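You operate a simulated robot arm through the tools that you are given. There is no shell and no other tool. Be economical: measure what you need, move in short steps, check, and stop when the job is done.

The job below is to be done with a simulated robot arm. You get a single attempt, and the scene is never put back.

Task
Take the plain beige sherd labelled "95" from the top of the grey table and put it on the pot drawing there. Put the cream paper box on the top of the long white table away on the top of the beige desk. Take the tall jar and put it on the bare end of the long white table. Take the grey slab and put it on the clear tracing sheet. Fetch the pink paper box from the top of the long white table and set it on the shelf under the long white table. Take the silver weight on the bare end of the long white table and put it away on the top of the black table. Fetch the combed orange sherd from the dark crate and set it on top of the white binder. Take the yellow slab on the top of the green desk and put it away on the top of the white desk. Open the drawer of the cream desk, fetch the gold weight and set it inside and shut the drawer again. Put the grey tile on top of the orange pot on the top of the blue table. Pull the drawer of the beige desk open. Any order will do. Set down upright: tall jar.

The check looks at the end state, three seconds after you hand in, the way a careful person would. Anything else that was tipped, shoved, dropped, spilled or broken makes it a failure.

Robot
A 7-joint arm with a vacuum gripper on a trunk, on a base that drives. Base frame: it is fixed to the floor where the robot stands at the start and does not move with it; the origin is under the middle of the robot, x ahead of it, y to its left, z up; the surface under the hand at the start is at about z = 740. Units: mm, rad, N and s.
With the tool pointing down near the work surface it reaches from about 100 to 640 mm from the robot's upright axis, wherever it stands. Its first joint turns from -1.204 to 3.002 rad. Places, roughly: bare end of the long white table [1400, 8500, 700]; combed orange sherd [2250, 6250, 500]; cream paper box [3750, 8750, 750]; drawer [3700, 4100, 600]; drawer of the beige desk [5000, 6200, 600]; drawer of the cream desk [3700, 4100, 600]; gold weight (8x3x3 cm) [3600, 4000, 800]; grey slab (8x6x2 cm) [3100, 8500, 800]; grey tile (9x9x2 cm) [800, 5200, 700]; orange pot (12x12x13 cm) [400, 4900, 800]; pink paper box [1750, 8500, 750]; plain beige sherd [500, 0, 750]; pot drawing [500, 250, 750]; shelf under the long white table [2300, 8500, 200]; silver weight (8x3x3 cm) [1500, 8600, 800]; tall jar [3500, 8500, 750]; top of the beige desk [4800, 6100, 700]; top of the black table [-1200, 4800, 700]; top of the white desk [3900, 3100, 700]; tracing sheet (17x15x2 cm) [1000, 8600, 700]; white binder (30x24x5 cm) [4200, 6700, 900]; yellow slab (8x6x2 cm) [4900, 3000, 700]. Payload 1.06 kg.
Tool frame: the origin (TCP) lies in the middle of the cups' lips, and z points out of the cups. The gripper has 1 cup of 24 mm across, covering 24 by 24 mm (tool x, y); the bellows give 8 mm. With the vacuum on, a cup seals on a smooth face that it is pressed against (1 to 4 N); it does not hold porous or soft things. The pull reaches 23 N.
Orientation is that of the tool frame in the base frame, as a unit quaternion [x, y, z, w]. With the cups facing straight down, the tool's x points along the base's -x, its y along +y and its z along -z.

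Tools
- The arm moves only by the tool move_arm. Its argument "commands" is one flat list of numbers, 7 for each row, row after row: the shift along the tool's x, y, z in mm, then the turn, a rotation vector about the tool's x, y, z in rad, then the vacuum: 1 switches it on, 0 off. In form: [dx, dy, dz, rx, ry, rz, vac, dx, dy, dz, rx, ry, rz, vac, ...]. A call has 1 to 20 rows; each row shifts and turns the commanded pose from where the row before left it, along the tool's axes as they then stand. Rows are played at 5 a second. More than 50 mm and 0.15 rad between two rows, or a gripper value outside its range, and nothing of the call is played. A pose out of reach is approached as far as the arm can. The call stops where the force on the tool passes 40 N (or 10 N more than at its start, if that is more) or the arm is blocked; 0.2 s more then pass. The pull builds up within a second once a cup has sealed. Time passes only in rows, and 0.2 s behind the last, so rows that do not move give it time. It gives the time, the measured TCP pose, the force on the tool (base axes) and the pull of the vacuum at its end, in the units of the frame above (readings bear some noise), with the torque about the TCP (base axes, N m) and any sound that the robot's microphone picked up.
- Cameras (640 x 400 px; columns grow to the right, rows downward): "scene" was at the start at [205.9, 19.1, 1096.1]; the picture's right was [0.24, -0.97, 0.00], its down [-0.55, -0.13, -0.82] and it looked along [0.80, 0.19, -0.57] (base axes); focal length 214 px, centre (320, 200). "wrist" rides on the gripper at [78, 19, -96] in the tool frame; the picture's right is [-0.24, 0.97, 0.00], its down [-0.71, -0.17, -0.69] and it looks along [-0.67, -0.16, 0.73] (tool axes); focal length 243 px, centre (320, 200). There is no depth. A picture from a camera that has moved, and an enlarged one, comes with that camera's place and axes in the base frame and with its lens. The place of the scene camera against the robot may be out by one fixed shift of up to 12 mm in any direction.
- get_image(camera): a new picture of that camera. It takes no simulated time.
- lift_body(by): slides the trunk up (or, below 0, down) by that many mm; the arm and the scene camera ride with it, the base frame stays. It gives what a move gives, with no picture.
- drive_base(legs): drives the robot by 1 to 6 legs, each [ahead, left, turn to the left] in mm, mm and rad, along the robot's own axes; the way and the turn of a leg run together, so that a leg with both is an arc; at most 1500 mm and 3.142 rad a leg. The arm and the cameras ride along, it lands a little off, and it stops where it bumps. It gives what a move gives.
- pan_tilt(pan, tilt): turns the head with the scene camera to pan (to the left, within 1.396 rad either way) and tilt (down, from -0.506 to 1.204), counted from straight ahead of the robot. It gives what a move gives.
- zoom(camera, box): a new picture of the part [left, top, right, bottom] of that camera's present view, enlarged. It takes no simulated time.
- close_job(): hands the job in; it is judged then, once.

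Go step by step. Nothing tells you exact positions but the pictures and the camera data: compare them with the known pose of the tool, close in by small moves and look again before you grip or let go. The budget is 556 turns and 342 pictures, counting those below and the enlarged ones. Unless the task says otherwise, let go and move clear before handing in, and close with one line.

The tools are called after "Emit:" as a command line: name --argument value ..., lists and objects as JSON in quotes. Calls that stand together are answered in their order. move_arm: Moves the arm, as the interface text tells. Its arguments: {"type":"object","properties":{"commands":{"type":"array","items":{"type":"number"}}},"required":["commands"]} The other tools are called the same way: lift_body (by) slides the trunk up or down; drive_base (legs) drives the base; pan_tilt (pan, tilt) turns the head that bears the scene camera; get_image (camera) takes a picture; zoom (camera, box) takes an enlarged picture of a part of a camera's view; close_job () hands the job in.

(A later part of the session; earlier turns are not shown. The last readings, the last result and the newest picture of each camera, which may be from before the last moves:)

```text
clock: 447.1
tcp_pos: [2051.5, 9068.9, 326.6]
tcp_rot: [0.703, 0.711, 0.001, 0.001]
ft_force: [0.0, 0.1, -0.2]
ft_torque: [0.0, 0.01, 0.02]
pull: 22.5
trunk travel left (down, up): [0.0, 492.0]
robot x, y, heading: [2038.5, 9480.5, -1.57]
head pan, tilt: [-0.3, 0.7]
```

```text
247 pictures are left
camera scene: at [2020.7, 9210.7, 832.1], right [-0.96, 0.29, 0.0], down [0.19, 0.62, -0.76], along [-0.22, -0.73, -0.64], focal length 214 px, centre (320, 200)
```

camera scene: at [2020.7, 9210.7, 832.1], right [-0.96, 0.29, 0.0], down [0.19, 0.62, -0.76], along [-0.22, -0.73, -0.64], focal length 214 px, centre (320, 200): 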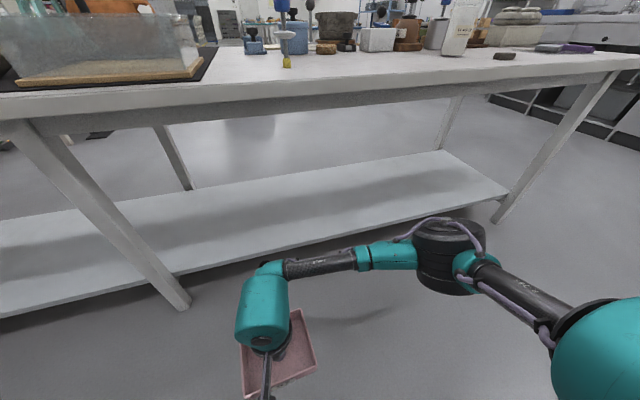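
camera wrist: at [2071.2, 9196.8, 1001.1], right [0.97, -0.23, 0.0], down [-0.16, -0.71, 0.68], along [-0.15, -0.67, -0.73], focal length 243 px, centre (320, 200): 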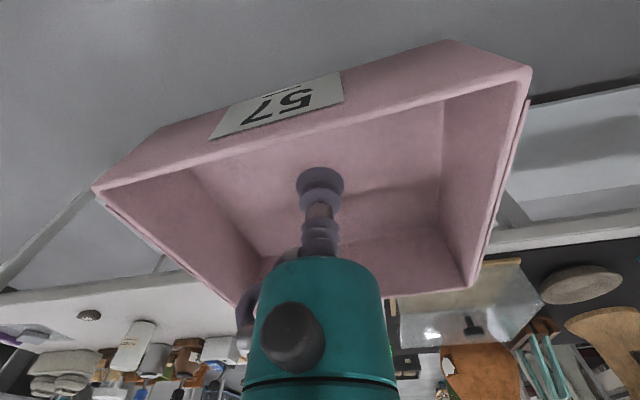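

The arm reaches low enough. I'll advance toward the shelf between the legs (x≈2050), in steps.

Emit:
drive_base --legs '[[200, 0, 0]]'

Emit:
get_image --camera "scene"

Emit:
get_image --camera "wrist"

```text
clock: 448.7
tcp_pos: [2054.7, 8869.4, 326.6]
tcp_rot: [0.703, 0.712, 0.0, 0.0]
ft_force: [-0.1, -0.1, -0.5]
ft_torque: [0.01, -0.02, -0.05]
pull: 22.9
trunk travel left (down, up): [0.0, 492.0]
robot x, y, heading: [2040.3, 9284.5, -1.562]
head pan, tilt: [-0.3, 0.7]
```

```text
246 pictures are left
camera scene: at [2022.8, 9011.8, 832.1], right [-0.96, 0.29, 0.0], down [0.19, 0.62, -0.77], along [-0.22, -0.73, -0.64], focal length 214 px, centre (320, 200)
```

scene: 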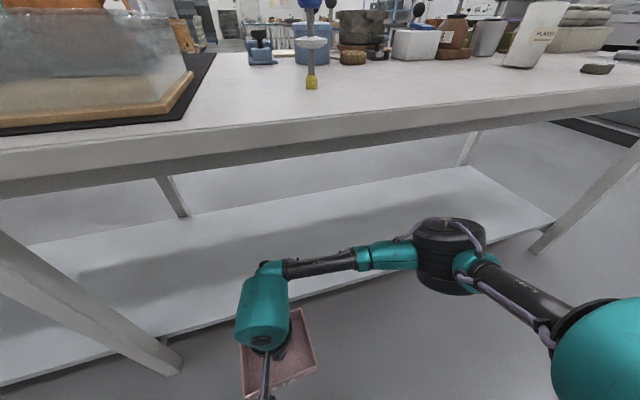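

```text
245 pictures are left
camera wrist: at [2072.0, 8948.8, 421.3], right [0.97, -0.22, 0.0], down [-0.16, -0.71, 0.68], along [-0.15, -0.67, -0.73], focal length 243 px, centre (320, 200)
```

wrist: 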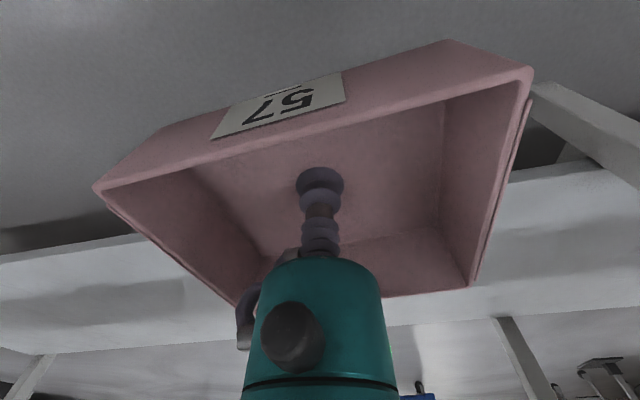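

Shelf top ≈ z 195, front edge ≈ y 8705. I'll advance another 180 and look.

Emit:
drive_base --legs '[[100, 0, -0.005], [80, 0, 0]]'

Emit:
get_image --camera "scene"

Emit:
get_image --camera "wrist"

```text
clock: 450.5
tcp_pos: [2052.3, 8689.5, 325.1]
tcp_rot: [0.705, 0.71, 0.0, 0.0]
ft_force: [-0.4, 0.4, -0.7]
ft_torque: [0.02, 0.0, 0.02]
pull: 23.2
trunk travel left (down, up): [0.0, 492.0]
robot x, y, heading: [2039.0, 9100.0, -1.573]
head pan, tilt: [-0.3, 0.7]
```

```text
244 pictures are left
camera scene: at [2022.3, 8832.6, 832.1], right [-0.96, 0.29, 0.0], down [0.19, 0.62, -0.77], along [-0.22, -0.73, -0.64], focal length 214 px, centre (320, 200)
```

scene: 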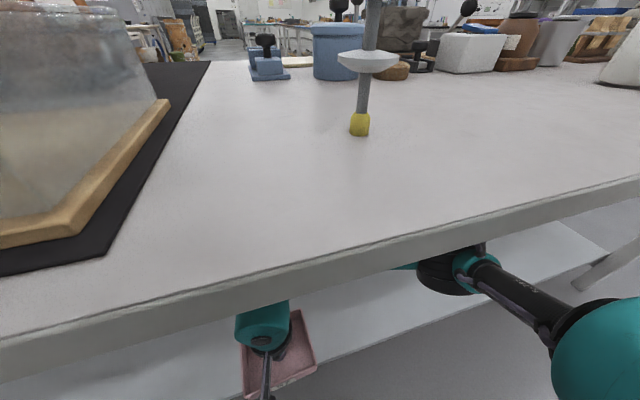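

```text
243 pictures are left
camera wrist: at [2071.3, 8769.3, 421.3], right [0.97, -0.23, 0.0], down [-0.17, -0.71, 0.68], along [-0.16, -0.67, -0.73], focal length 243 px, centre (320, 200)
```

wrist: 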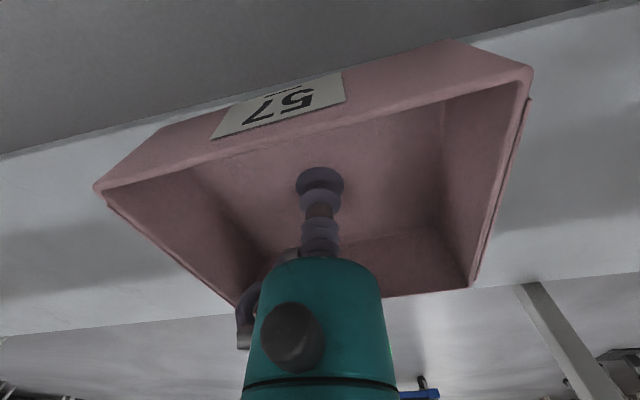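

The box is over the shelf's edge (edge y≈8700, z≈180). Extending in 90 mm and lowering carefully.

Emit:
move_arm --commands '[-30, 0, 0, 0, 0, 0, 1, -30, 0, 0, 0, 0, 0, 1, -30, 0, 0, 0, 0, 0, 1, 0, 0, 40, 0, 0, 0, 1, 0, 0, 40, 0, 0, 0, 1, 0, 0, 0, 0, 0, 0, 1]'

Emit:
get_image --camera "wrist"

Emit:
get_image --camera "scene"

```text
clock: 451.9
tcp_pos: [2053.3, 8601.4, 245.7]
tcp_rot: [0.705, 0.709, -0.001, 0.0]
ft_force: [0.3, 0.0, -0.3]
ft_torque: [0.01, -0.04, 0.01]
pull: 22.6
trunk travel left (down, up): [0.0, 492.0]
robot x, y, heading: [2039.0, 9106.7, -1.567]
head pan, tilt: [-0.3, 0.7]
```

```text
242 pictures are left
camera wrist: at [2071.6, 8679.8, 340.8], right [0.97, -0.23, 0.0], down [-0.17, -0.71, 0.68], along [-0.16, -0.67, -0.73], focal length 243 px, centre (320, 200)
```

wrist: 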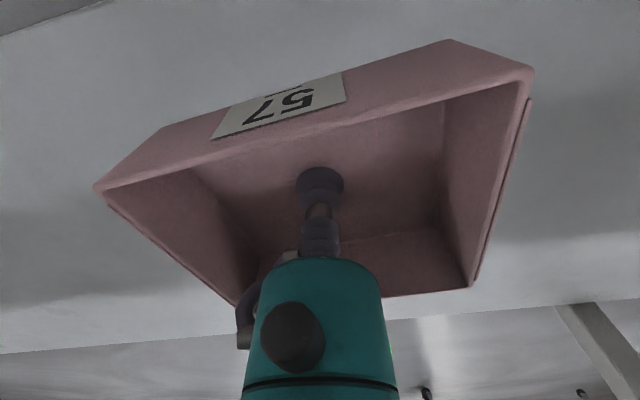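

```text
241 pictures are left
camera scene: at [2022.3, 8832.5, 832.0], right [-0.96, 0.29, 0.0], down [0.19, 0.62, -0.76], along [-0.22, -0.73, -0.64], focal length 214 px, centre (320, 200)
```

scene: 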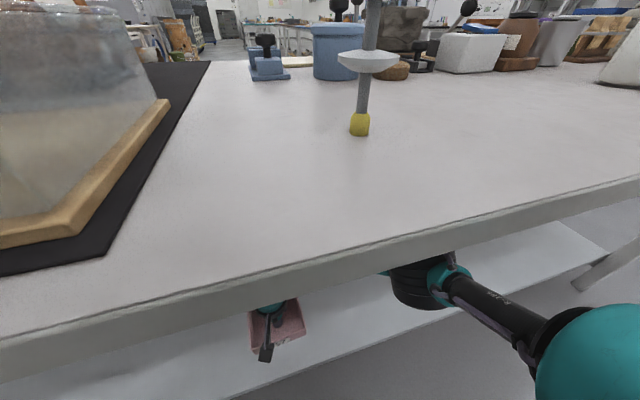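

Lowering to the shelf in small steps.

Emit:
move_arm --commands '[0, 0, 25, 0, 0, 0, 1, 0, 0, 8, 0, 0, 0, 1, 0, 0, 4, 0, 0, 0, 1, 0, 0, 0, 0, 0, 0, 1]'

```text
clock: 452.9
tcp_pos: [2053.1, 8599.4, 209.8]
tcp_rot: [0.704, 0.71, 0.0, 0.0]
ft_force: [-0.8, 0.1, 0.2]
ft_torque: [0.03, 0.0, -0.01]
pull: 22.8
trunk travel left (down, up): [0.0, 492.0]
robot x, y, heading: [2041.1, 9103.8, -1.568]
head pan, tilt: [-0.3, 0.7]
```

Emit:
move_arm --commands '[0, 0, 3, 0, 0, 0, 1, 0, 0, 3, 0, 0, 0, 1, 0, 0, 0, 0, 0, 0, 1]'

```text
clock: 453.7
tcp_pos: [2053.6, 8599.0, 202.4]
tcp_rot: [0.704, 0.71, 0.0, 0.0]
ft_force: [-0.3, -0.6, 0.3]
ft_torque: [0.01, 0.01, -0.03]
pull: 22.7
trunk travel left (down, up): [0.0, 492.0]
robot x, y, heading: [2040.7, 9105.7, -1.569]
head pan, tilt: [-0.3, 0.7]
```

Emit:
move_arm --commands '[0, 0, 3, 0, 0, 0, 1, 0, 0, 3, 0, 0, 0, 1, 0, 0, 0, 0, 0, 0, 1]'

```text
clock: 454.5
tcp_pos: [2054.0, 8600.8, 197.1]
tcp_rot: [0.705, 0.71, 0.001, 0.0]
ft_force: [-0.3, 0.4, 0.4]
ft_torque: [-0.01, -0.01, 0.0]
pull: 23.4
trunk travel left (down, up): [0.0, 492.0]
robot x, y, heading: [2040.1, 9104.8, -1.568]
head pan, tilt: [-0.3, 0.7]
```

Emit:
move_arm --commands '[0, 0, 3, 0, 0, 0, 1, 0, 0, 3, 0, 0, 0, 1, 0, 0, 0, 0, 0, 0, 1]'

```text
clock: 455.3
tcp_pos: [2054.0, 8600.3, 190.3]
tcp_rot: [0.705, 0.709, 0.001, -0.001]
ft_force: [-0.5, 0.7, -0.5]
ft_torque: [0.03, 0.01, 0.04]
pull: 22.7
trunk travel left (down, up): [0.0, 492.0]
robot x, y, heading: [2038.7, 9105.1, -1.567]
head pan, tilt: [-0.3, 0.7]
```

Emit:
move_arm --commands '[0, 0, 3, 0, 0, 0, 1, 0, 0, 0, 0, 0, 0, 1, 0, 0, 2, 0, 0, 0, 1, 0, 0, 0, 0, 0, 0, 1]'

Emit:
zoom --camera "scene" --box '[220, 270, 340, 380]'

```text
clock: 456.3
tcp_pos: [2053.2, 8600.7, 186.1]
tcp_rot: [0.705, 0.709, 0.0, 0.001]
ft_force: [-0.1, -0.3, -0.5]
ft_torque: [-0.04, 0.01, 0.0]
pull: 22.9
trunk travel left (down, up): [0.0, 492.0]
robot x, y, heading: [2036.9, 9104.6, -1.566]
head pan, tilt: [-0.3, 0.7]
```

```text
3.64 times, centred on (280, 325) of scene
camera zoom: at [2022.3, 8832.5, 832.0], right [-0.96, 0.29, 0.0], down [0.19, 0.62, -0.76], along [-0.22, -0.73, -0.64], focal length 780 px, centre (466, -254)
```

zoom: 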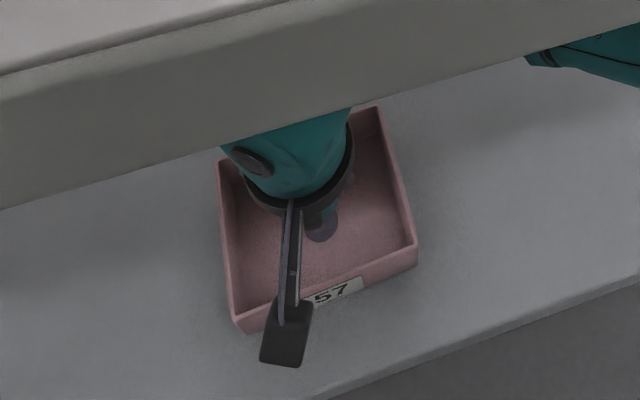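

Emit:
move_arm --commands '[0, 0, 2, 0, 0, 0, 1, 0, 0, 0, 0, 0, 0, 1, 0, 0, 2, 0, 0, 0, 1, 0, 0, 0, 0, 0, 0, 1]'

```text
clock: 457.3
tcp_pos: [2053.5, 8600.2, 182.6]
tcp_rot: [0.704, 0.711, 0.001, 0.001]
ft_force: [0.8, -0.3, -0.5]
ft_torque: [0.02, -0.01, 0.03]
pull: 23.3
trunk travel left (down, up): [0.0, 492.0]
robot x, y, heading: [2040.6, 9104.3, -1.572]
head pan, tilt: [-0.3, 0.7]
```

Emit:
move_arm --commands '[0, 0, 2, 0, 0, 0, 1, 0, 0, 0, 0, 0, 0, 1, 0, 0, 2, 0, 0, 0, 1, 0, 0, 0, 0, 0, 0, 1]'

```text
clock: 458.3
tcp_pos: [2053.1, 8600.8, 177.8]
tcp_rot: [0.705, 0.709, 0.0, 0.0]
ft_force: [-1.5, -1.0, 2.6]
ft_torque: [0.04, 0.02, -0.02]
pull: 22.3
trunk travel left (down, up): [0.0, 492.0]
robot x, y, heading: [2038.9, 9098.7, -1.567]
head pan, tilt: [-0.3, 0.7]
```

Contact at 178. Releasing, lifting a little inside the box, rising and retracting from under the table.

Emit:
move_arm --commands '[0, 0, 0, 0, 0, 0, 0, 0, 0, 0, 0, 0, 0, 0, 0, 0, 0, 0, 0, 0, 0, 0, 0, -4, 0, 0, 0, 0, 0, 0, -30, 0, 0, 0, 0, 0, 0, -45, 0, 0, 0, 0, 0, 0, -45, 0, 0, 0, 0, 0, 0, -25, 0, 0, 0, 0, 40, 0, 0, 0, 0, 0, 0, 40, 0, 0, 0, 0, 0, 0]'

Emit:
drive_base --legs '[[-400, 0, 0]]'

Emit:
get_image --camera "scene"

```text
clock: 460.5
tcp_pos: [2054.2, 8680.2, 327.2]
tcp_rot: [0.705, 0.71, 0.0, 0.0]
ft_force: [-0.6, 0.0, 0.6]
ft_torque: [0.01, 0.02, -0.02]
pull: 0.0
trunk travel left (down, up): [0.0, 492.0]
robot x, y, heading: [2036.5, 9102.7, -1.568]
head pan, tilt: [-0.3, 0.7]
```

```text
clock: 463.0
tcp_pos: [2053.9, 9076.0, 327.1]
tcp_rot: [0.704, 0.71, 0.0, 0.0]
ft_force: [-0.1, -0.9, 0.2]
ft_torque: [-0.02, -0.02, -0.03]
pull: 0.1
trunk travel left (down, up): [0.0, 492.0]
robot x, y, heading: [2034.1, 9501.3, -1.566]
head pan, tilt: [-0.3, 0.7]
```

```text
239 pictures are left
camera scene: at [2021.0, 9228.8, 832.0], right [-0.96, 0.29, 0.0], down [0.19, 0.62, -0.76], along [-0.22, -0.73, -0.64], focal length 214 px, centre (320, 200)
```

scene: 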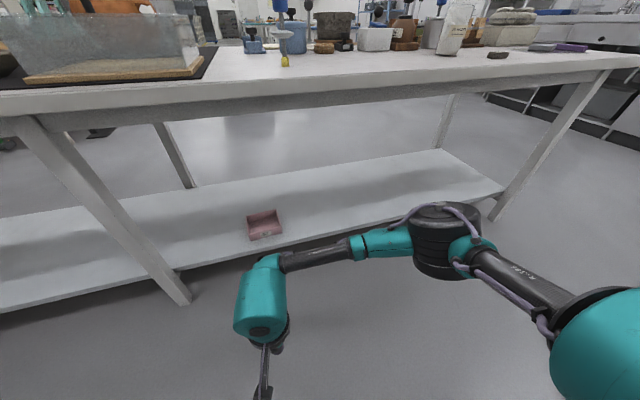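

Pink box sits on the shelf. Raising arm and trunk, then heading to the cream box at ≈[3700, 8615].

Emit:
move_arm --commands '[0, 0, -45, 0, 0, 0, 0, 0, 0, -45, 0, 0, 0, 0, 0, 0, -45, 0, 0, 0, 0, 0, 0, -45, 0, 0, 0, 0, 0, 0, -45, 0, 0, 0, 0, 0, 0, -45, 0, 0, 0, 0]'

Emit:
lift_body --by 310

Emit:
drive_base --legs '[[200, 0, 0], [0, 1500, 0], [0, 100, 0]]'

Emit:
pan_tilt --pan 1.35 --tilt 0.2

Emit:
get_image --camera "scene"

```text
clock: 464.4
tcp_pos: [2051.9, 9076.8, 598.0]
tcp_rot: [0.704, 0.711, 0.001, 0.0]
ft_force: [0.0, -0.1, 0.4]
ft_torque: [0.02, 0.01, 0.01]
pull: 0.1
trunk travel left (down, up): [0.0, 492.0]
robot x, y, heading: [2037.6, 9501.7, -1.566]
head pan, tilt: [-0.3, 0.7]
```

```text
clock: 467.4
tcp_pos: [2053.3, 9076.3, 906.8]
tcp_rot: [0.705, 0.709, 0.001, 0.0]
ft_force: [0.1, 0.0, -0.4]
ft_torque: [-0.02, -0.01, -0.03]
pull: 0.0
trunk travel left (down, up): [-310.0, 182.0]
robot x, y, heading: [2039.7, 9502.1, -1.566]
head pan, tilt: [-0.3, 0.7]
```

```text
clock: 483.0
tcp_pos: [3640.1, 8868.0, 907.8]
tcp_rot: [0.709, 0.706, 0.0, -0.001]
ft_force: [-0.3, -0.1, -1.0]
ft_torque: [-0.01, -0.04, -0.01]
pull: 0.1
trunk travel left (down, up): [-310.0, 182.0]
robot x, y, heading: [3636.4, 9293.3, -1.573]
head pan, tilt: [-0.3, 0.7]
```

```text
clock: 484.7
tcp_pos: [3641.8, 8871.1, 907.7]
tcp_rot: [0.708, 0.706, 0.0, -0.001]
ft_force: [-0.7, 0.2, -0.3]
ft_torque: [-0.01, -0.01, -0.03]
pull: 0.0
trunk travel left (down, up): [-310.0, 182.0]
robot x, y, heading: [3629.0, 9290.2, -1.577]
head pan, tilt: [1.349, 0.201]
```

```text
238 pictures are left
camera scene: at [3728.0, 9171.9, 1191.6], right [-0.23, -0.97, 0.0], down [-0.19, 0.05, -0.98], along [0.95, -0.22, -0.2], focal length 214 px, centre (320, 200)
```

scene: 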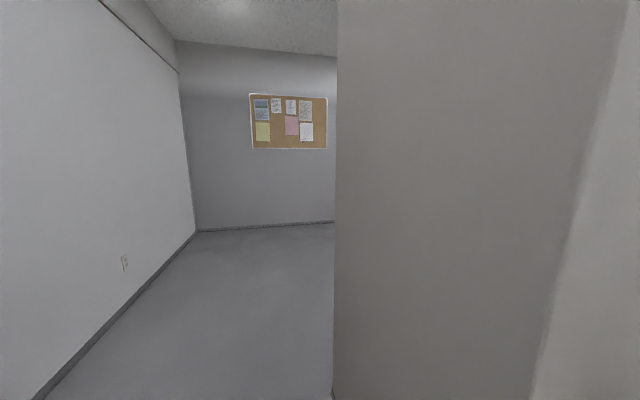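

There's a passage east past the pillar. First the cream box: closing in.

Emit:
drive_base --legs '[[150, 30, 0]]'

Emit:
pan_tilt --pan 0 --tilt 0.6

Emit:
get_image --camera "wrist"

```text
clock: 486.1
tcp_pos: [3669.0, 8721.2, 907.8]
tcp_rot: [0.709, 0.705, 0.0, -0.001]
ft_force: [0.1, -1.0, 0.5]
ft_torque: [0.0, -0.02, -0.02]
pull: 0.0
trunk travel left (down, up): [-310.0, 182.0]
robot x, y, heading: [3660.3, 9146.1, -1.581]
head pan, tilt: [1.349, 0.201]
```

```text
clock: 487.6
tcp_pos: [3668.3, 8721.0, 908.0]
tcp_rot: [0.709, 0.705, 0.0, 0.001]
ft_force: [-0.8, -0.3, -0.5]
ft_torque: [-0.01, 0.0, 0.02]
pull: 0.1
trunk travel left (down, up): [-310.0, 182.0]
robot x, y, heading: [3657.3, 9147.8, -1.579]
head pan, tilt: [0.0, 0.6]
```

```text
237 pictures are left
camera wrist: at [3688.1, 8800.0, 1002.4], right [0.97, -0.24, 0.0], down [-0.18, -0.71, 0.68], along [-0.16, -0.66, -0.73], focal length 243 px, centre (320, 200)
```

wrist: 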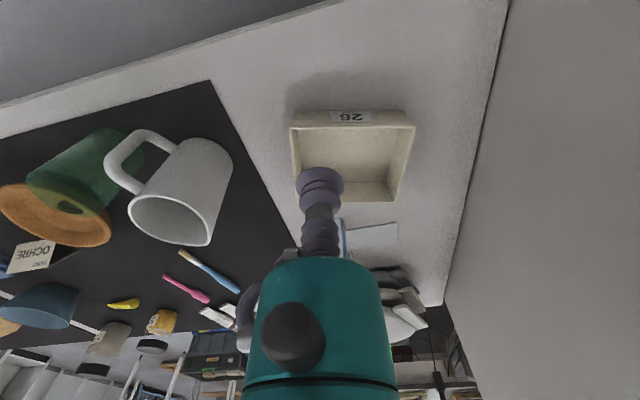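

Box centre ≈[3688, 8645]. Moving above it.

Emit:
move_arm --commands '[-36, 10, 20, 0, 0, 0, 0, -36, 10, 20, 0, 0, 0, 0, 0, 0, 45, 0, 0, 0, 0, 0, 0, 30, 0, 0, 0, 0, 0, 0, 0, 0, 0, 0, 0]'

Emit:
get_image --camera "wrist"

```text
clock: 488.8
tcp_pos: [3686.7, 8649.3, 794.1]
tcp_rot: [0.709, 0.706, 0.001, 0.0]
ft_force: [-0.9, -0.2, -0.2]
ft_torque: [-0.03, 0.01, -0.01]
pull: 0.1
trunk travel left (down, up): [-310.0, 182.0]
robot x, y, heading: [3656.5, 9145.1, -1.583]
head pan, tilt: [0.0, 0.6]
```

```text
236 pictures are left
camera wrist: at [3706.8, 8728.0, 888.5], right [0.97, -0.24, 0.0], down [-0.18, -0.71, 0.68], along [-0.16, -0.66, -0.73], focal length 243 px, centre (320, 200)
```

wrist: 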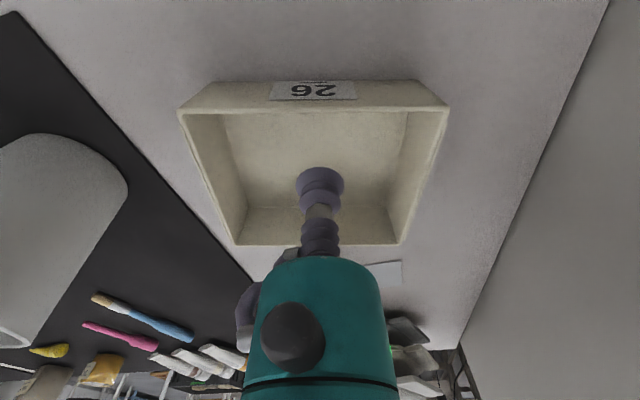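

Adjust to [3682, 8637] and press down.

Emit:
move_arm --commands '[-12, -4, 0, 0, 0, 0, 1, 0, 0, 34, 0, 0, 0, 1, 0, 0, 6, 0, 0, 0, 1, 0, 0, 4, 0, 0, 0, 1, 0, 0, 4, 0, 0, 0, 1, 0, 0, 0, 0, 0, 0, 1]'

```text
clock: 490.2
tcp_pos: [3683.7, 8637.1, 742.9]
tcp_rot: [0.71, 0.704, 0.001, 0.001]
ft_force: [0.4, 0.9, -0.4]
ft_torque: [0.03, 0.0, 0.01]
pull: 22.6
trunk travel left (down, up): [-310.0, 182.0]
robot x, y, heading: [3662.8, 9145.5, -1.581]
head pan, tilt: [0.0, 0.6]
```

Sealed. Lift, retract, back away.

Emit:
move_arm --commands '[0, 0, -10, 0, 0, 0, 1, 0, 0, -40, 0, 0, 0, 1, 0, 0, -45, 0, 0, 0, 1, 0, 0, -45, 0, 0, 0, 1, 0, 0, -45, 0, 0, 0, 1, 0, 0, -40, 0, 0, 0, 1, 40, 0, 0, 0, 0, 0, 1, 40, 0, 0, 0, 0, 0, 1, 40, 0, 0, 0, 0, 0, 1, 40, 0, 0, 0, 0, 0, 1]'

Emit:
drive_base --legs '[[-500, 0, 0], [0, 0, 1.58]]'

Emit:
pan_tilt --pan -0.2 --tilt 0.3

Emit:
get_image --camera "scene"

```text
clock: 492.4
tcp_pos: [3683.4, 8797.9, 970.1]
tcp_rot: [0.71, 0.704, 0.0, 0.001]
ft_force: [-0.4, 0.2, -0.7]
ft_torque: [0.0, 0.03, 0.05]
pull: 23.1
trunk travel left (down, up): [-310.0, 182.0]
robot x, y, heading: [3657.1, 9146.2, -1.582]
head pan, tilt: [0.0, 0.6]
```

```text
clock: 499.2
tcp_pos: [4013.1, 9675.0, 970.4]
tcp_rot: [0.0, 1.0, 0.0, 0.0]
ft_force: [0.7, 0.1, 0.2]
ft_torque: [0.01, 0.0, 0.01]
pull: 22.8
trunk travel left (down, up): [-310.0, 182.0]
robot x, y, heading: [3668.9, 9649.3, -0.001]
head pan, tilt: [0.0, 0.6]
```

```text
clock: 500.0
tcp_pos: [4013.6, 9673.8, 970.3]
tcp_rot: [0.001, 1.0, 0.0, 0.0]
ft_force: [0.3, 0.1, -1.4]
ft_torque: [-0.04, 0.0, 0.04]
pull: 23.0
trunk travel left (down, up): [-310.0, 182.0]
robot x, y, heading: [3662.7, 9648.4, 0.001]
head pan, tilt: [-0.201, 0.3]
```

```text
235 pictures are left
camera scene: at [3862.8, 9627.0, 1182.3], right [-0.2, -0.98, 0.0], down [-0.29, 0.06, -0.96], along [0.94, -0.19, -0.3], focal length 214 px, centre (320, 200)
```

scene: 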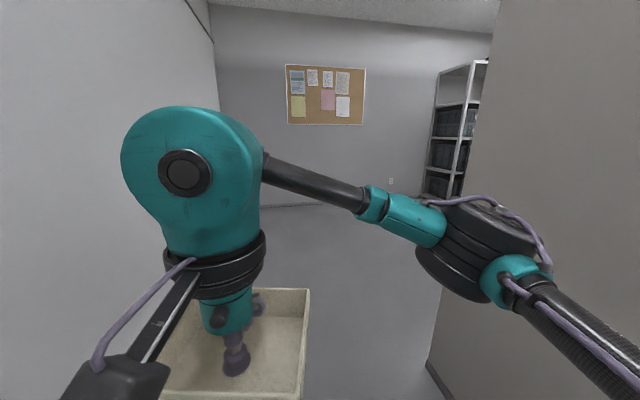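

The pillar's NE corner is about [4550, 8900]; passage is open. I'll drive east past it and look south.

Emit:
drive_base --legs '[[1400, -50, 0], [0, 0, -1.571]]'

Emit:
pan_tilt --pan -0.35 --tilt 0.3

Emit:
get_image --camera "scene"

Emit:
pan_tilt --pan 0.5 --tilt 0.3

Emit:
get_image --camera "scene"

```text
clock: 510.9
tcp_pos: [5108.0, 9249.9, 970.3]
tcp_rot: [0.705, 0.709, 0.0, 0.0]
ft_force: [-0.5, 0.4, 0.2]
ft_torque: [0.01, 0.0, -0.01]
pull: 22.6
trunk travel left (down, up): [-310.0, 182.0]
robot x, y, heading: [5081.6, 9597.0, -1.567]
head pan, tilt: [-0.201, 0.3]
```

```text
clock: 511.6
tcp_pos: [5107.5, 9249.4, 968.0]
tcp_rot: [0.705, 0.709, 0.0, -0.001]
ft_force: [0.6, -0.9, 0.9]
ft_torque: [0.04, -0.01, -0.01]
pull: 23.2
trunk travel left (down, up): [-310.0, 182.0]
robot x, y, heading: [5078.7, 9598.8, -1.575]
head pan, tilt: [-0.351, 0.3]
```

```text
234 pictures are left
camera scene: at [5054.9, 9409.3, 1182.4], right [-0.94, 0.34, 0.0], down [0.1, 0.28, -0.96], along [-0.33, -0.9, -0.3], focal length 214 px, centre (320, 200)
```

scene: 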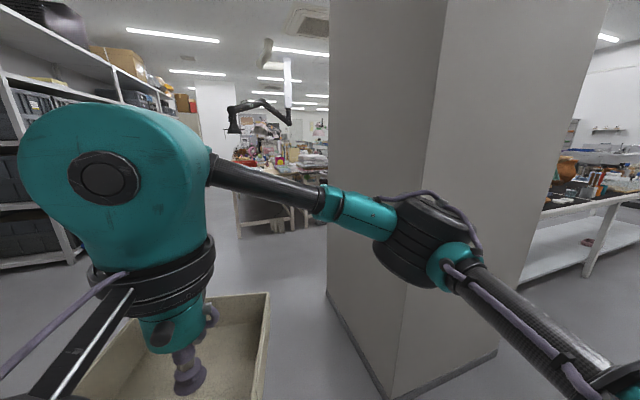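

```text
clock: 512.8
tcp_pos: [5107.3, 9249.0, 969.6]
tcp_rot: [0.705, 0.709, 0.0, 0.001]
ft_force: [-0.1, 0.0, 0.3]
ft_torque: [-0.03, 0.0, 0.01]
pull: 22.8
trunk travel left (down, up): [-310.0, 182.0]
robot x, y, heading: [5084.8, 9600.8, -1.566]
head pan, tilt: [0.499, 0.3]
```

```text
233 pictures are left
camera scene: at [5131.6, 9415.1, 1182.4], right [-0.88, -0.48, 0.0], down [-0.14, 0.26, -0.96], along [0.46, -0.84, -0.3], focal length 214 px, centre (320, 200)
```

scene: 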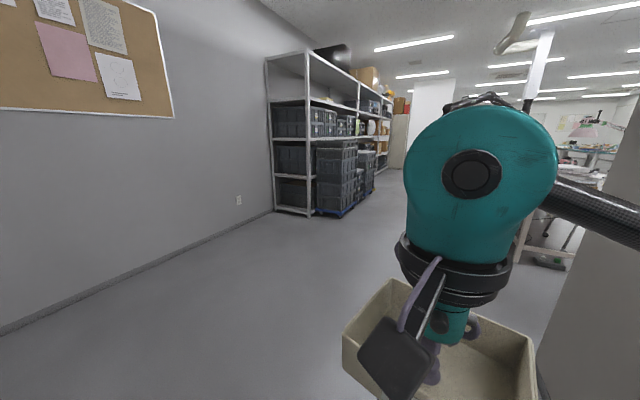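

There's a clear aisle to the south-east. Driving south.

Emit:
drive_base --legs '[[1500, 150, 0], [500, 100, 0]]'

Emit:
pan_tilt --pan 0 --tilt 0.35

Emit:
get_image --camera "scene"

Emit:
pan_tilt --pan -0.8 --tilt 0.35

Emit:
get_image --camera "scene"

```text
refused: leg 1 is longer than a leg can be; nothing moved
```

```text
clock: 513.7
tcp_pos: [5107.7, 9249.3, 969.5]
tcp_rot: [0.705, 0.709, 0.0, 0.0]
ft_force: [-0.5, -0.1, -0.8]
ft_torque: [0.01, 0.0, 0.01]
pull: 22.9
trunk travel left (down, up): [-310.0, 182.0]
robot x, y, heading: [5076.1, 9601.4, -1.567]
head pan, tilt: [0.0, 0.351]
```

```text
232 pictures are left
camera scene: at [5087.1, 9404.0, 1177.6], right [-1.0, 0.0, 0.0], down [0.0, 0.34, -0.94], along [0.0, -0.94, -0.34], focal length 214 px, centre (320, 200)
```

scene: 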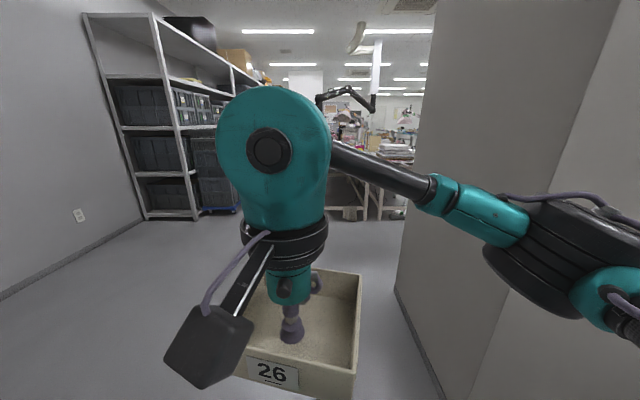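

```text
clock: 514.8
tcp_pos: [5108.4, 9250.5, 970.0]
tcp_rot: [0.705, 0.709, 0.0, 0.0]
ft_force: [0.0, 0.5, 0.0]
ft_torque: [-0.05, -0.03, -0.03]
pull: 22.6
trunk travel left (down, up): [-310.0, 182.0]
robot x, y, heading: [5077.2, 9599.6, -1.574]
head pan, tilt: [-0.799, 0.351]
```

```text
231 pictures are left
camera scene: at [5020.2, 9432.0, 1177.6], right [-0.7, 0.72, 0.0], down [0.25, 0.24, -0.94], along [-0.67, -0.66, -0.34], focal length 214 px, centre (320, 200)
```

scene: 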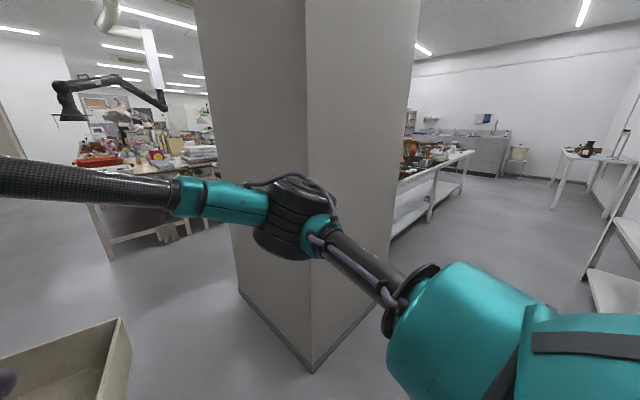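

Emit:
drive_base --legs '[[1480, 150, 0], [300, 0, 0]]'

Emit:
pan_tilt --pan 0 --tilt 0.35

Emit:
get_image --camera "scene"

Emit:
pan_tilt --pan -0.6 --tilt 0.35

Emit:
get_image --camera "scene"

```text
clock: 523.9
tcp_pos: [5251.2, 7444.7, 969.8]
tcp_rot: [0.708, 0.706, 0.0, 0.0]
ft_force: [0.0, -0.7, -0.6]
ft_torque: [0.01, 0.01, 0.01]
pull: 23.2
trunk travel left (down, up): [-310.0, 182.0]
robot x, y, heading: [5223.1, 7792.8, -1.583]
head pan, tilt: [-0.799, 0.351]
```

```text
clock: 525.1
tcp_pos: [5250.6, 7444.7, 969.9]
tcp_rot: [0.709, 0.705, 0.001, 0.0]
ft_force: [0.0, 0.0, -0.4]
ft_torque: [0.02, -0.04, -0.01]
pull: 22.6
trunk travel left (down, up): [-310.0, 182.0]
robot x, y, heading: [5229.7, 7795.6, -1.579]
head pan, tilt: [0.0, 0.351]
```

```text
230 pictures are left
camera scene: at [5231.4, 7600.0, 1177.6], right [-1.0, 0.01, 0.0], down [0.0, 0.34, -0.94], along [-0.01, -0.94, -0.34], focal length 214 px, centre (320, 200)
```

scene: 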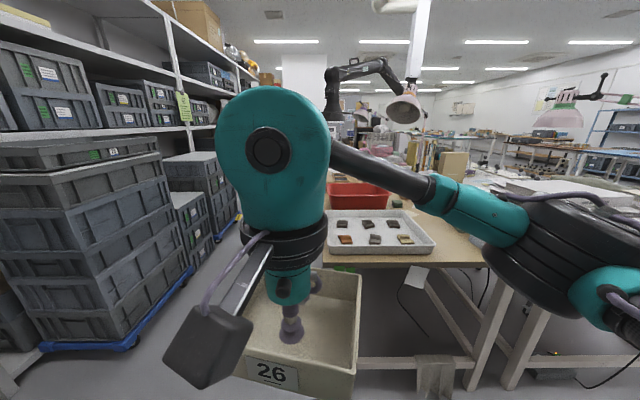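

```text
clock: 526.1
tcp_pos: [5250.8, 7444.5, 969.8]
tcp_rot: [0.709, 0.705, 0.0, 0.0]
ft_force: [0.7, 0.1, -0.6]
ft_torque: [0.01, -0.02, 0.0]
pull: 23.1
trunk travel left (down, up): [-310.0, 182.0]
robot x, y, heading: [5226.9, 7794.4, -1.577]
head pan, tilt: [-0.6, 0.351]
```

```text
229 pictures are left
camera scene: at [5179.1, 7616.7, 1177.6], right [-0.82, 0.57, 0.0], down [0.2, 0.28, -0.94], along [-0.54, -0.77, -0.34], focal length 214 px, centre (320, 200)
```

scene: 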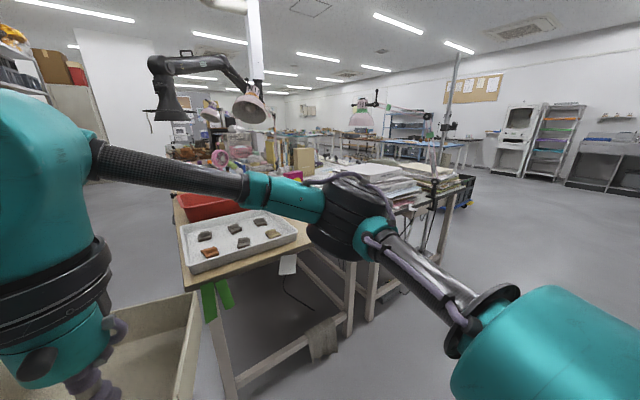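

The beige desk spans x≈4700–5230, south of y≈7010. I'll take the aisle on its east side and face west.

Emit:
drive_base --legs '[[0, 540, 0], [1450, 0, 0], [0, 0, -1.565]]'

Emit:
pan_tilt --pan 0 --tilt 0.5

Emit:
get_image --camera "scene"

```text
clock: 541.8
tcp_pos: [5414.0, 6296.9, 970.6]
tcp_rot: [1.0, 0.022, 0.0, 0.0]
ft_force: [-0.1, 0.0, -1.0]
ft_torque: [-0.02, -0.02, 0.0]
pull: 23.7
trunk travel left (down, up): [-310.0, 182.0]
robot x, y, heading: [5760.0, 6337.0, -3.101]
head pan, tilt: [-0.6, 0.351]
```

```text
clock: 542.8
tcp_pos: [5414.3, 6296.3, 968.9]
tcp_rot: [1.0, 0.023, 0.0, 0.0]
ft_force: [0.6, -0.4, 0.1]
ft_torque: [-0.01, -0.03, 0.03]
pull: 23.0
trunk travel left (down, up): [-310.0, 182.0]
robot x, y, heading: [5762.4, 6336.2, -3.105]
head pan, tilt: [0.0, 0.499]
```

```text
228 pictures are left
camera scene: at [5579.6, 6329.3, 1164.0], right [-0.04, 1.0, 0.0], down [0.48, 0.02, -0.88], along [-0.88, -0.04, -0.48], focal length 214 px, centre (320, 200)
```

scene: 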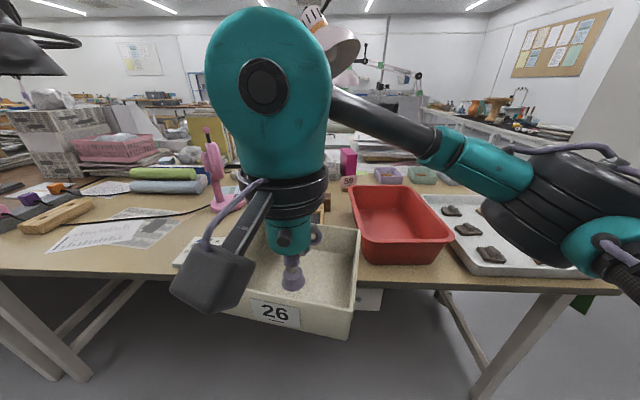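

The arm blocks the view. I'll swing the box aside to the left and look again.

Emit:
move_arm --commands '[10, 40, 0, 0, 0, 0, 1, 10, 40, 0, 0, 0, 0, 1, 10, 40, 0, 0, 0, 0, 1, 10, 40, 0, 0, 0, 0, 1, 10, 40, 0, 0, 0, 0, 1]'

Emit:
pan_tilt --pan -0.1 --tilt 0.6

Emit:
get_image --camera "scene"

Emit:
pan_tilt --pan 1.0 --tilt 0.45

Emit:
get_image --camera "scene"

```text
clock: 544.0
tcp_pos: [5473.4, 6098.9, 971.0]
tcp_rot: [1.0, 0.023, 0.0, 0.0]
ft_force: [0.5, 0.1, 0.5]
ft_torque: [0.01, -0.01, -0.01]
pull: 22.7
trunk travel left (down, up): [-310.0, 182.0]
robot x, y, heading: [5765.6, 6336.2, -3.102]
head pan, tilt: [0.0, 0.499]
```

```text
clock: 544.7
tcp_pos: [5473.7, 6099.0, 972.8]
tcp_rot: [1.0, 0.022, -0.001, 0.0]
ft_force: [0.0, 0.9, -1.3]
ft_torque: [0.03, 0.0, 0.01]
pull: 22.7
trunk travel left (down, up): [-310.0, 182.0]
robot x, y, heading: [5761.6, 6338.0, -3.099]
head pan, tilt: [-0.099, 0.6]
```

```text
227 pictures are left
camera scene: at [5582.3, 6338.0, 1154.9], right [0.06, 1.0, 0.0], down [0.56, -0.03, -0.83], along [-0.82, 0.05, -0.56], focal length 214 px, centre (320, 200)
```

scene: 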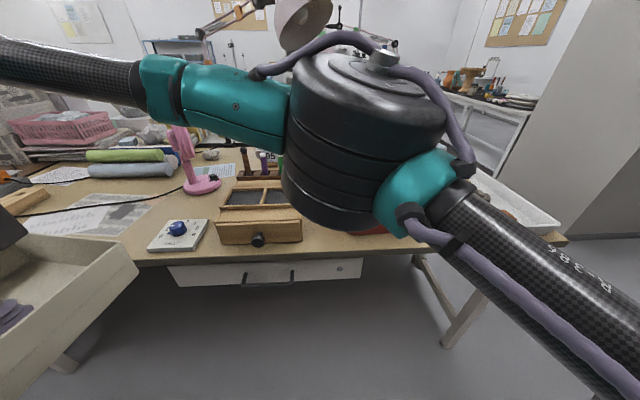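

```text
clock: 546.0
tcp_pos: [5474.6, 6099.4, 970.7]
tcp_rot: [1.0, 0.022, 0.001, 0.0]
ft_force: [-0.1, -0.1, -0.3]
ft_torque: [-0.01, -0.02, 0.02]
pull: 23.1
trunk travel left (down, up): [-310.0, 182.0]
robot x, y, heading: [5759.3, 6341.6, -3.101]
head pan, tilt: [1.0, 0.45]
```

```text
226 pictures are left
camera scene: at [5624.0, 6253.7, 1168.4], right [-0.86, 0.51, 0.0], down [0.22, 0.38, -0.9], along [-0.46, -0.78, -0.44], focal length 214 px, centre (320, 200)
```

scene: 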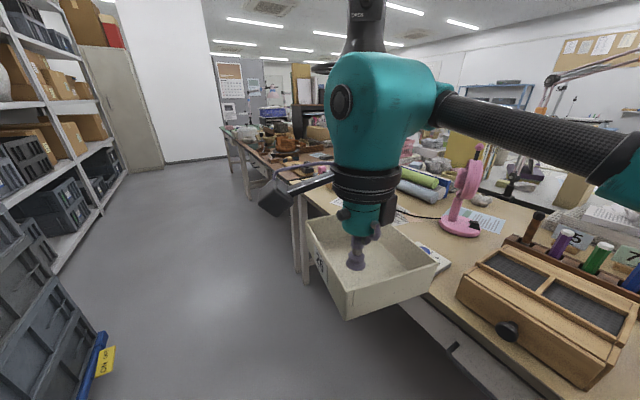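

Found the drawer front (white, black handle) facing east under the desk top. Now looking for a free spot on the desk top with the wrist camera.

Emit:
get_image --camera "wrist"

Emit:
pan_tilt --pan 0.45 --tilt 0.5

Emit:
get_image --camera "scene"

```text
225 pictures are left
camera wrist: at [5552.9, 6085.3, 1066.5], right [-0.19, -0.98, 0.0], down [-0.72, 0.14, 0.68], along [-0.67, 0.13, -0.73], focal length 243 px, centre (320, 200)
```

wrist: 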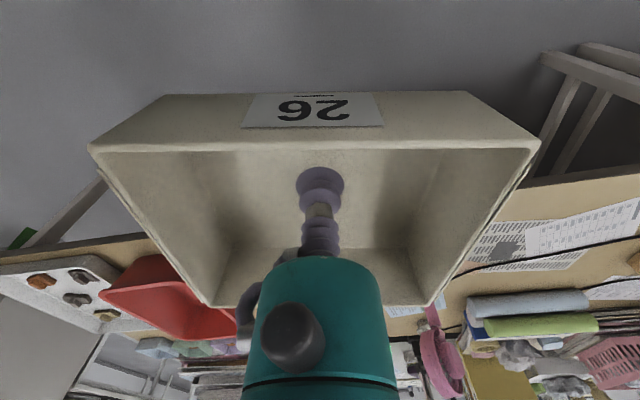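

```text
clock: 547.0
tcp_pos: [5473.7, 6100.2, 972.9]
tcp_rot: [1.0, 0.024, 0.0, 0.0]
ft_force: [-0.4, 0.0, 0.0]
ft_torque: [-0.01, 0.0, 0.01]
pull: 23.7
trunk travel left (down, up): [-310.0, 182.0]
robot x, y, heading: [5761.8, 6338.1, -3.096]
head pan, tilt: [0.45, 0.499]
```

```text
224 pictures are left
camera scene: at [5590.3, 6289.9, 1164.0], right [-0.47, 0.88, 0.0], down [0.42, 0.23, -0.88], along [-0.77, -0.42, -0.48], focal length 214 px, centre (320, 200)
```

scene: 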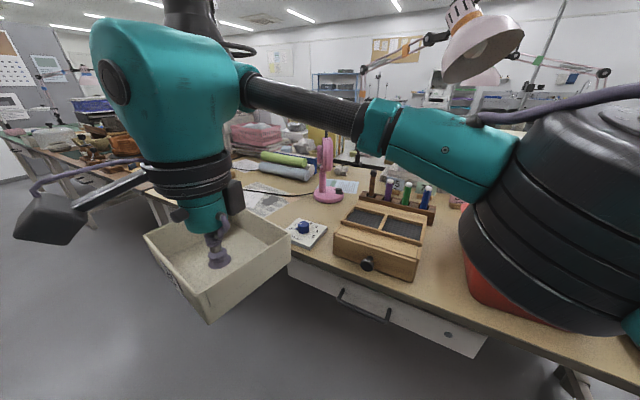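

I'll move further south along the desk and survey its top.

Emit:
drive_base --legs '[[0, 550, -0.04]]'

Emit:
pan_tilt --pan -0.45 --tilt 0.5

Emit:
get_image --camera "scene"

Emit:
pan_tilt --pan 0.1 --tilt 0.5

Emit:
get_image --camera "scene"

```text
clock: 552.3
tcp_pos: [5477.7, 5565.9, 971.9]
tcp_rot: [1.0, 0.003, 0.0, 0.0]
ft_force: [-0.2, 0.1, -0.7]
ft_torque: [0.02, -0.01, 0.03]
pull: 23.0
trunk travel left (down, up): [-310.0, 182.0]
robot x, y, heading: [5775.7, 5792.4, -3.139]
head pan, tilt: [0.45, 0.499]
```

```text
clock: 553.5
tcp_pos: [5477.6, 5566.0, 972.3]
tcp_rot: [1.0, 0.003, -0.001, 0.001]
ft_force: [0.9, -0.9, -1.2]
ft_torque: [0.01, 0.06, 0.04]
pull: 23.0
trunk travel left (down, up): [-310.0, 182.0]
robot x, y, heading: [5776.2, 5793.8, -3.135]
head pan, tilt: [-0.45, 0.499]
```

```text
223 pictures are left
camera scene: at [5600.7, 5830.5, 1164.0], right [0.43, 0.9, 0.0], down [0.43, -0.21, -0.88], along [-0.79, 0.38, -0.48], focal length 214 px, centre (320, 200)
```

scene: 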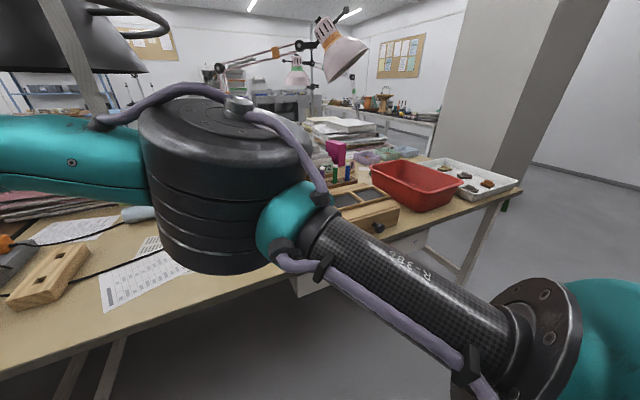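

```text
clock: 554.5
tcp_pos: [5478.2, 5566.3, 971.2]
tcp_rot: [1.0, 0.003, 0.0, 0.0]
ft_force: [0.2, -0.3, 0.0]
ft_torque: [0.03, 0.02, -0.01]
pull: 22.9
trunk travel left (down, up): [-310.0, 182.0]
robot x, y, heading: [5775.7, 5796.4, -3.136]
head pan, tilt: [0.099, 0.499]
```

```text
222 pictures are left
camera scene: at [5592.3, 5782.0, 1164.0], right [-0.1, 0.99, 0.0], down [0.48, 0.05, -0.88], along [-0.87, -0.09, -0.48], focal length 214 px, centre (320, 200)
```

scene: 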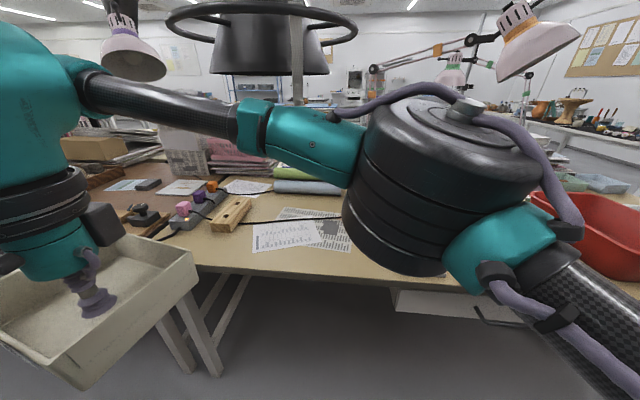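

I'll swing the arm fully to the robot's left so the head camera sees the whole desk.

Emit:
move_arm --commands '[35, 30, 0, 0, 0, 0, 1, 35, 30, 0, 0, 0, 0, 1, 35, 30, 0, 0, 0, 0, 1, 35, 30, 0, 0, 0, 0, 1, 35, 30, 0, 0, 0, 0, 1, 35, 20, 0, 0, 0, 0, 1, 40, 10, 0, 0, 0, 0, 1, 40, 10, 0, 0, 0, 0, 1]'

Emit:
pan_tilt --pan -0.1 --tilt 0.55

Emit:
get_image --camera "scene"

```text
clock: 556.2
tcp_pos: [5628.2, 5578.2, 1007.7]
tcp_rot: [1.0, -0.001, 0.009, 0.005]
ft_force: [0.2, -0.6, 0.0]
ft_torque: [0.01, 0.04, -0.03]
pull: 23.1
out of reach, approached as far as the arm can: row 1, 2, 3, 4, 5, 6, 7, 8
trunk travel left (down, up): [-310.0, 182.0]
robot x, y, heading: [5775.2, 5796.0, -3.137]
head pan, tilt: [0.099, 0.499]
```

```text
clock: 557.0
tcp_pos: [5627.6, 5576.9, 1008.3]
tcp_rot: [1.0, 0.001, 0.008, 0.004]
ft_force: [0.5, 1.0, 0.2]
ft_torque: [-0.04, 0.05, 0.0]
pull: 23.1
trunk travel left (down, up): [-310.0, 182.0]
robot x, y, heading: [5772.2, 5794.3, -3.136]
head pan, tilt: [-0.099, 0.55]
```

```text
221 pictures are left
camera scene: at [5590.0, 5801.6, 1184.0], right [0.11, 0.99, 0.0], down [0.28, -0.03, -0.96], along [-0.95, 0.11, -0.28], focal length 214 px, centre (320, 200)
```

scene: 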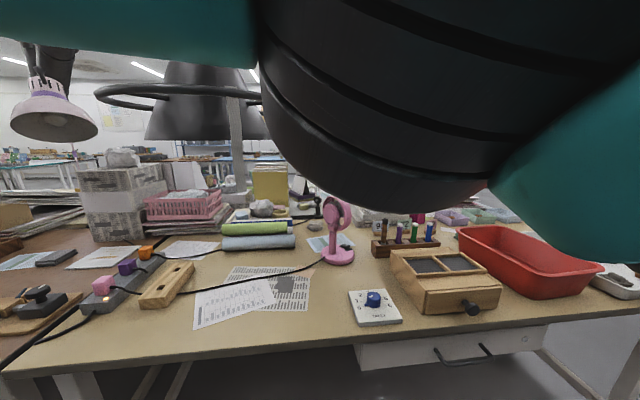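

The best free spot is behind the small white gadget, left of the wooden box: about [5008, 6040]. Bringing the arm back in front and lining up.

Emit:
move_arm --commands '[-33, -34, 0, 0, 0, 0, 1, -33, -34, 0, 0, 0, 0, 1, -33, -34, 0, 0, 0, 0, 1, -33, -34, 0, 0, 0, 0, 1, -33, -34, 0, 0, 0, 0, 1, -33, -34, 0, 0, 0, 0, 1, 0, 0, 0, 0, 0, 0, 1]'

Emit:
drive_base --legs '[[0, -240, 0]]'

Emit:
pan_tilt --pan 0.0 --tilt 0.6

Emit:
get_image --camera "scene"

```text
clock: 558.6
tcp_pos: [5429.0, 5780.0, 1005.8]
tcp_rot: [1.0, 0.004, -0.001, 0.0]
ft_force: [0.0, 0.5, -0.7]
ft_torque: [0.0, 0.01, 0.0]
pull: 23.3
trunk travel left (down, up): [-310.0, 182.0]
robot x, y, heading: [5774.0, 5795.9, -3.137]
head pan, tilt: [-0.099, 0.55]
```

```text
clock: 561.3
tcp_pos: [5428.9, 6018.7, 1006.9]
tcp_rot: [1.0, 0.004, 0.0, 0.0]
ft_force: [0.7, -0.3, -0.7]
ft_torque: [-0.02, 0.0, 0.02]
pull: 23.1
trunk travel left (down, up): [-310.0, 182.0]
robot x, y, heading: [5770.1, 6033.9, -3.139]
head pan, tilt: [-0.099, 0.55]
```

```text
clock: 562.0
tcp_pos: [5429.0, 6018.4, 1006.8]
tcp_rot: [1.0, 0.004, 0.0, 0.0]
ft_force: [0.7, 0.0, -0.2]
ft_torque: [-0.01, 0.0, 0.01]
pull: 23.3
trunk travel left (down, up): [-310.0, 182.0]
robot x, y, heading: [5772.8, 6034.1, -3.138]
head pan, tilt: [0.0, 0.6]
```

```text
220 pictures are left
camera scene: at [5593.4, 6029.6, 1154.9], right [0.0, 1.0, 0.0], down [0.56, 0.0, -0.83], along [-0.83, 0.0, -0.56], focal length 214 px, centre (320, 200)
```

scene: 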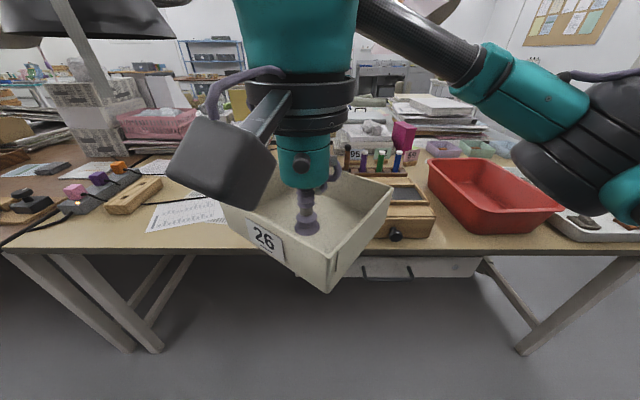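

The box twisted on the cup during that swing. I'll check with the wrist camera.

Emit:
get_image --camera "wrist"

```text
219 pictures are left
camera wrist: at [5507.0, 6000.4, 1101.8], right [-0.23, -0.97, 0.0], down [-0.71, 0.17, 0.68], along [-0.67, 0.15, -0.73], focal length 243 px, centre (320, 200)
```

wrist: 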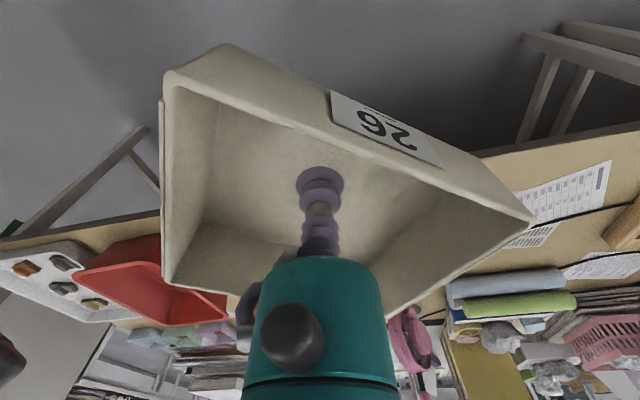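

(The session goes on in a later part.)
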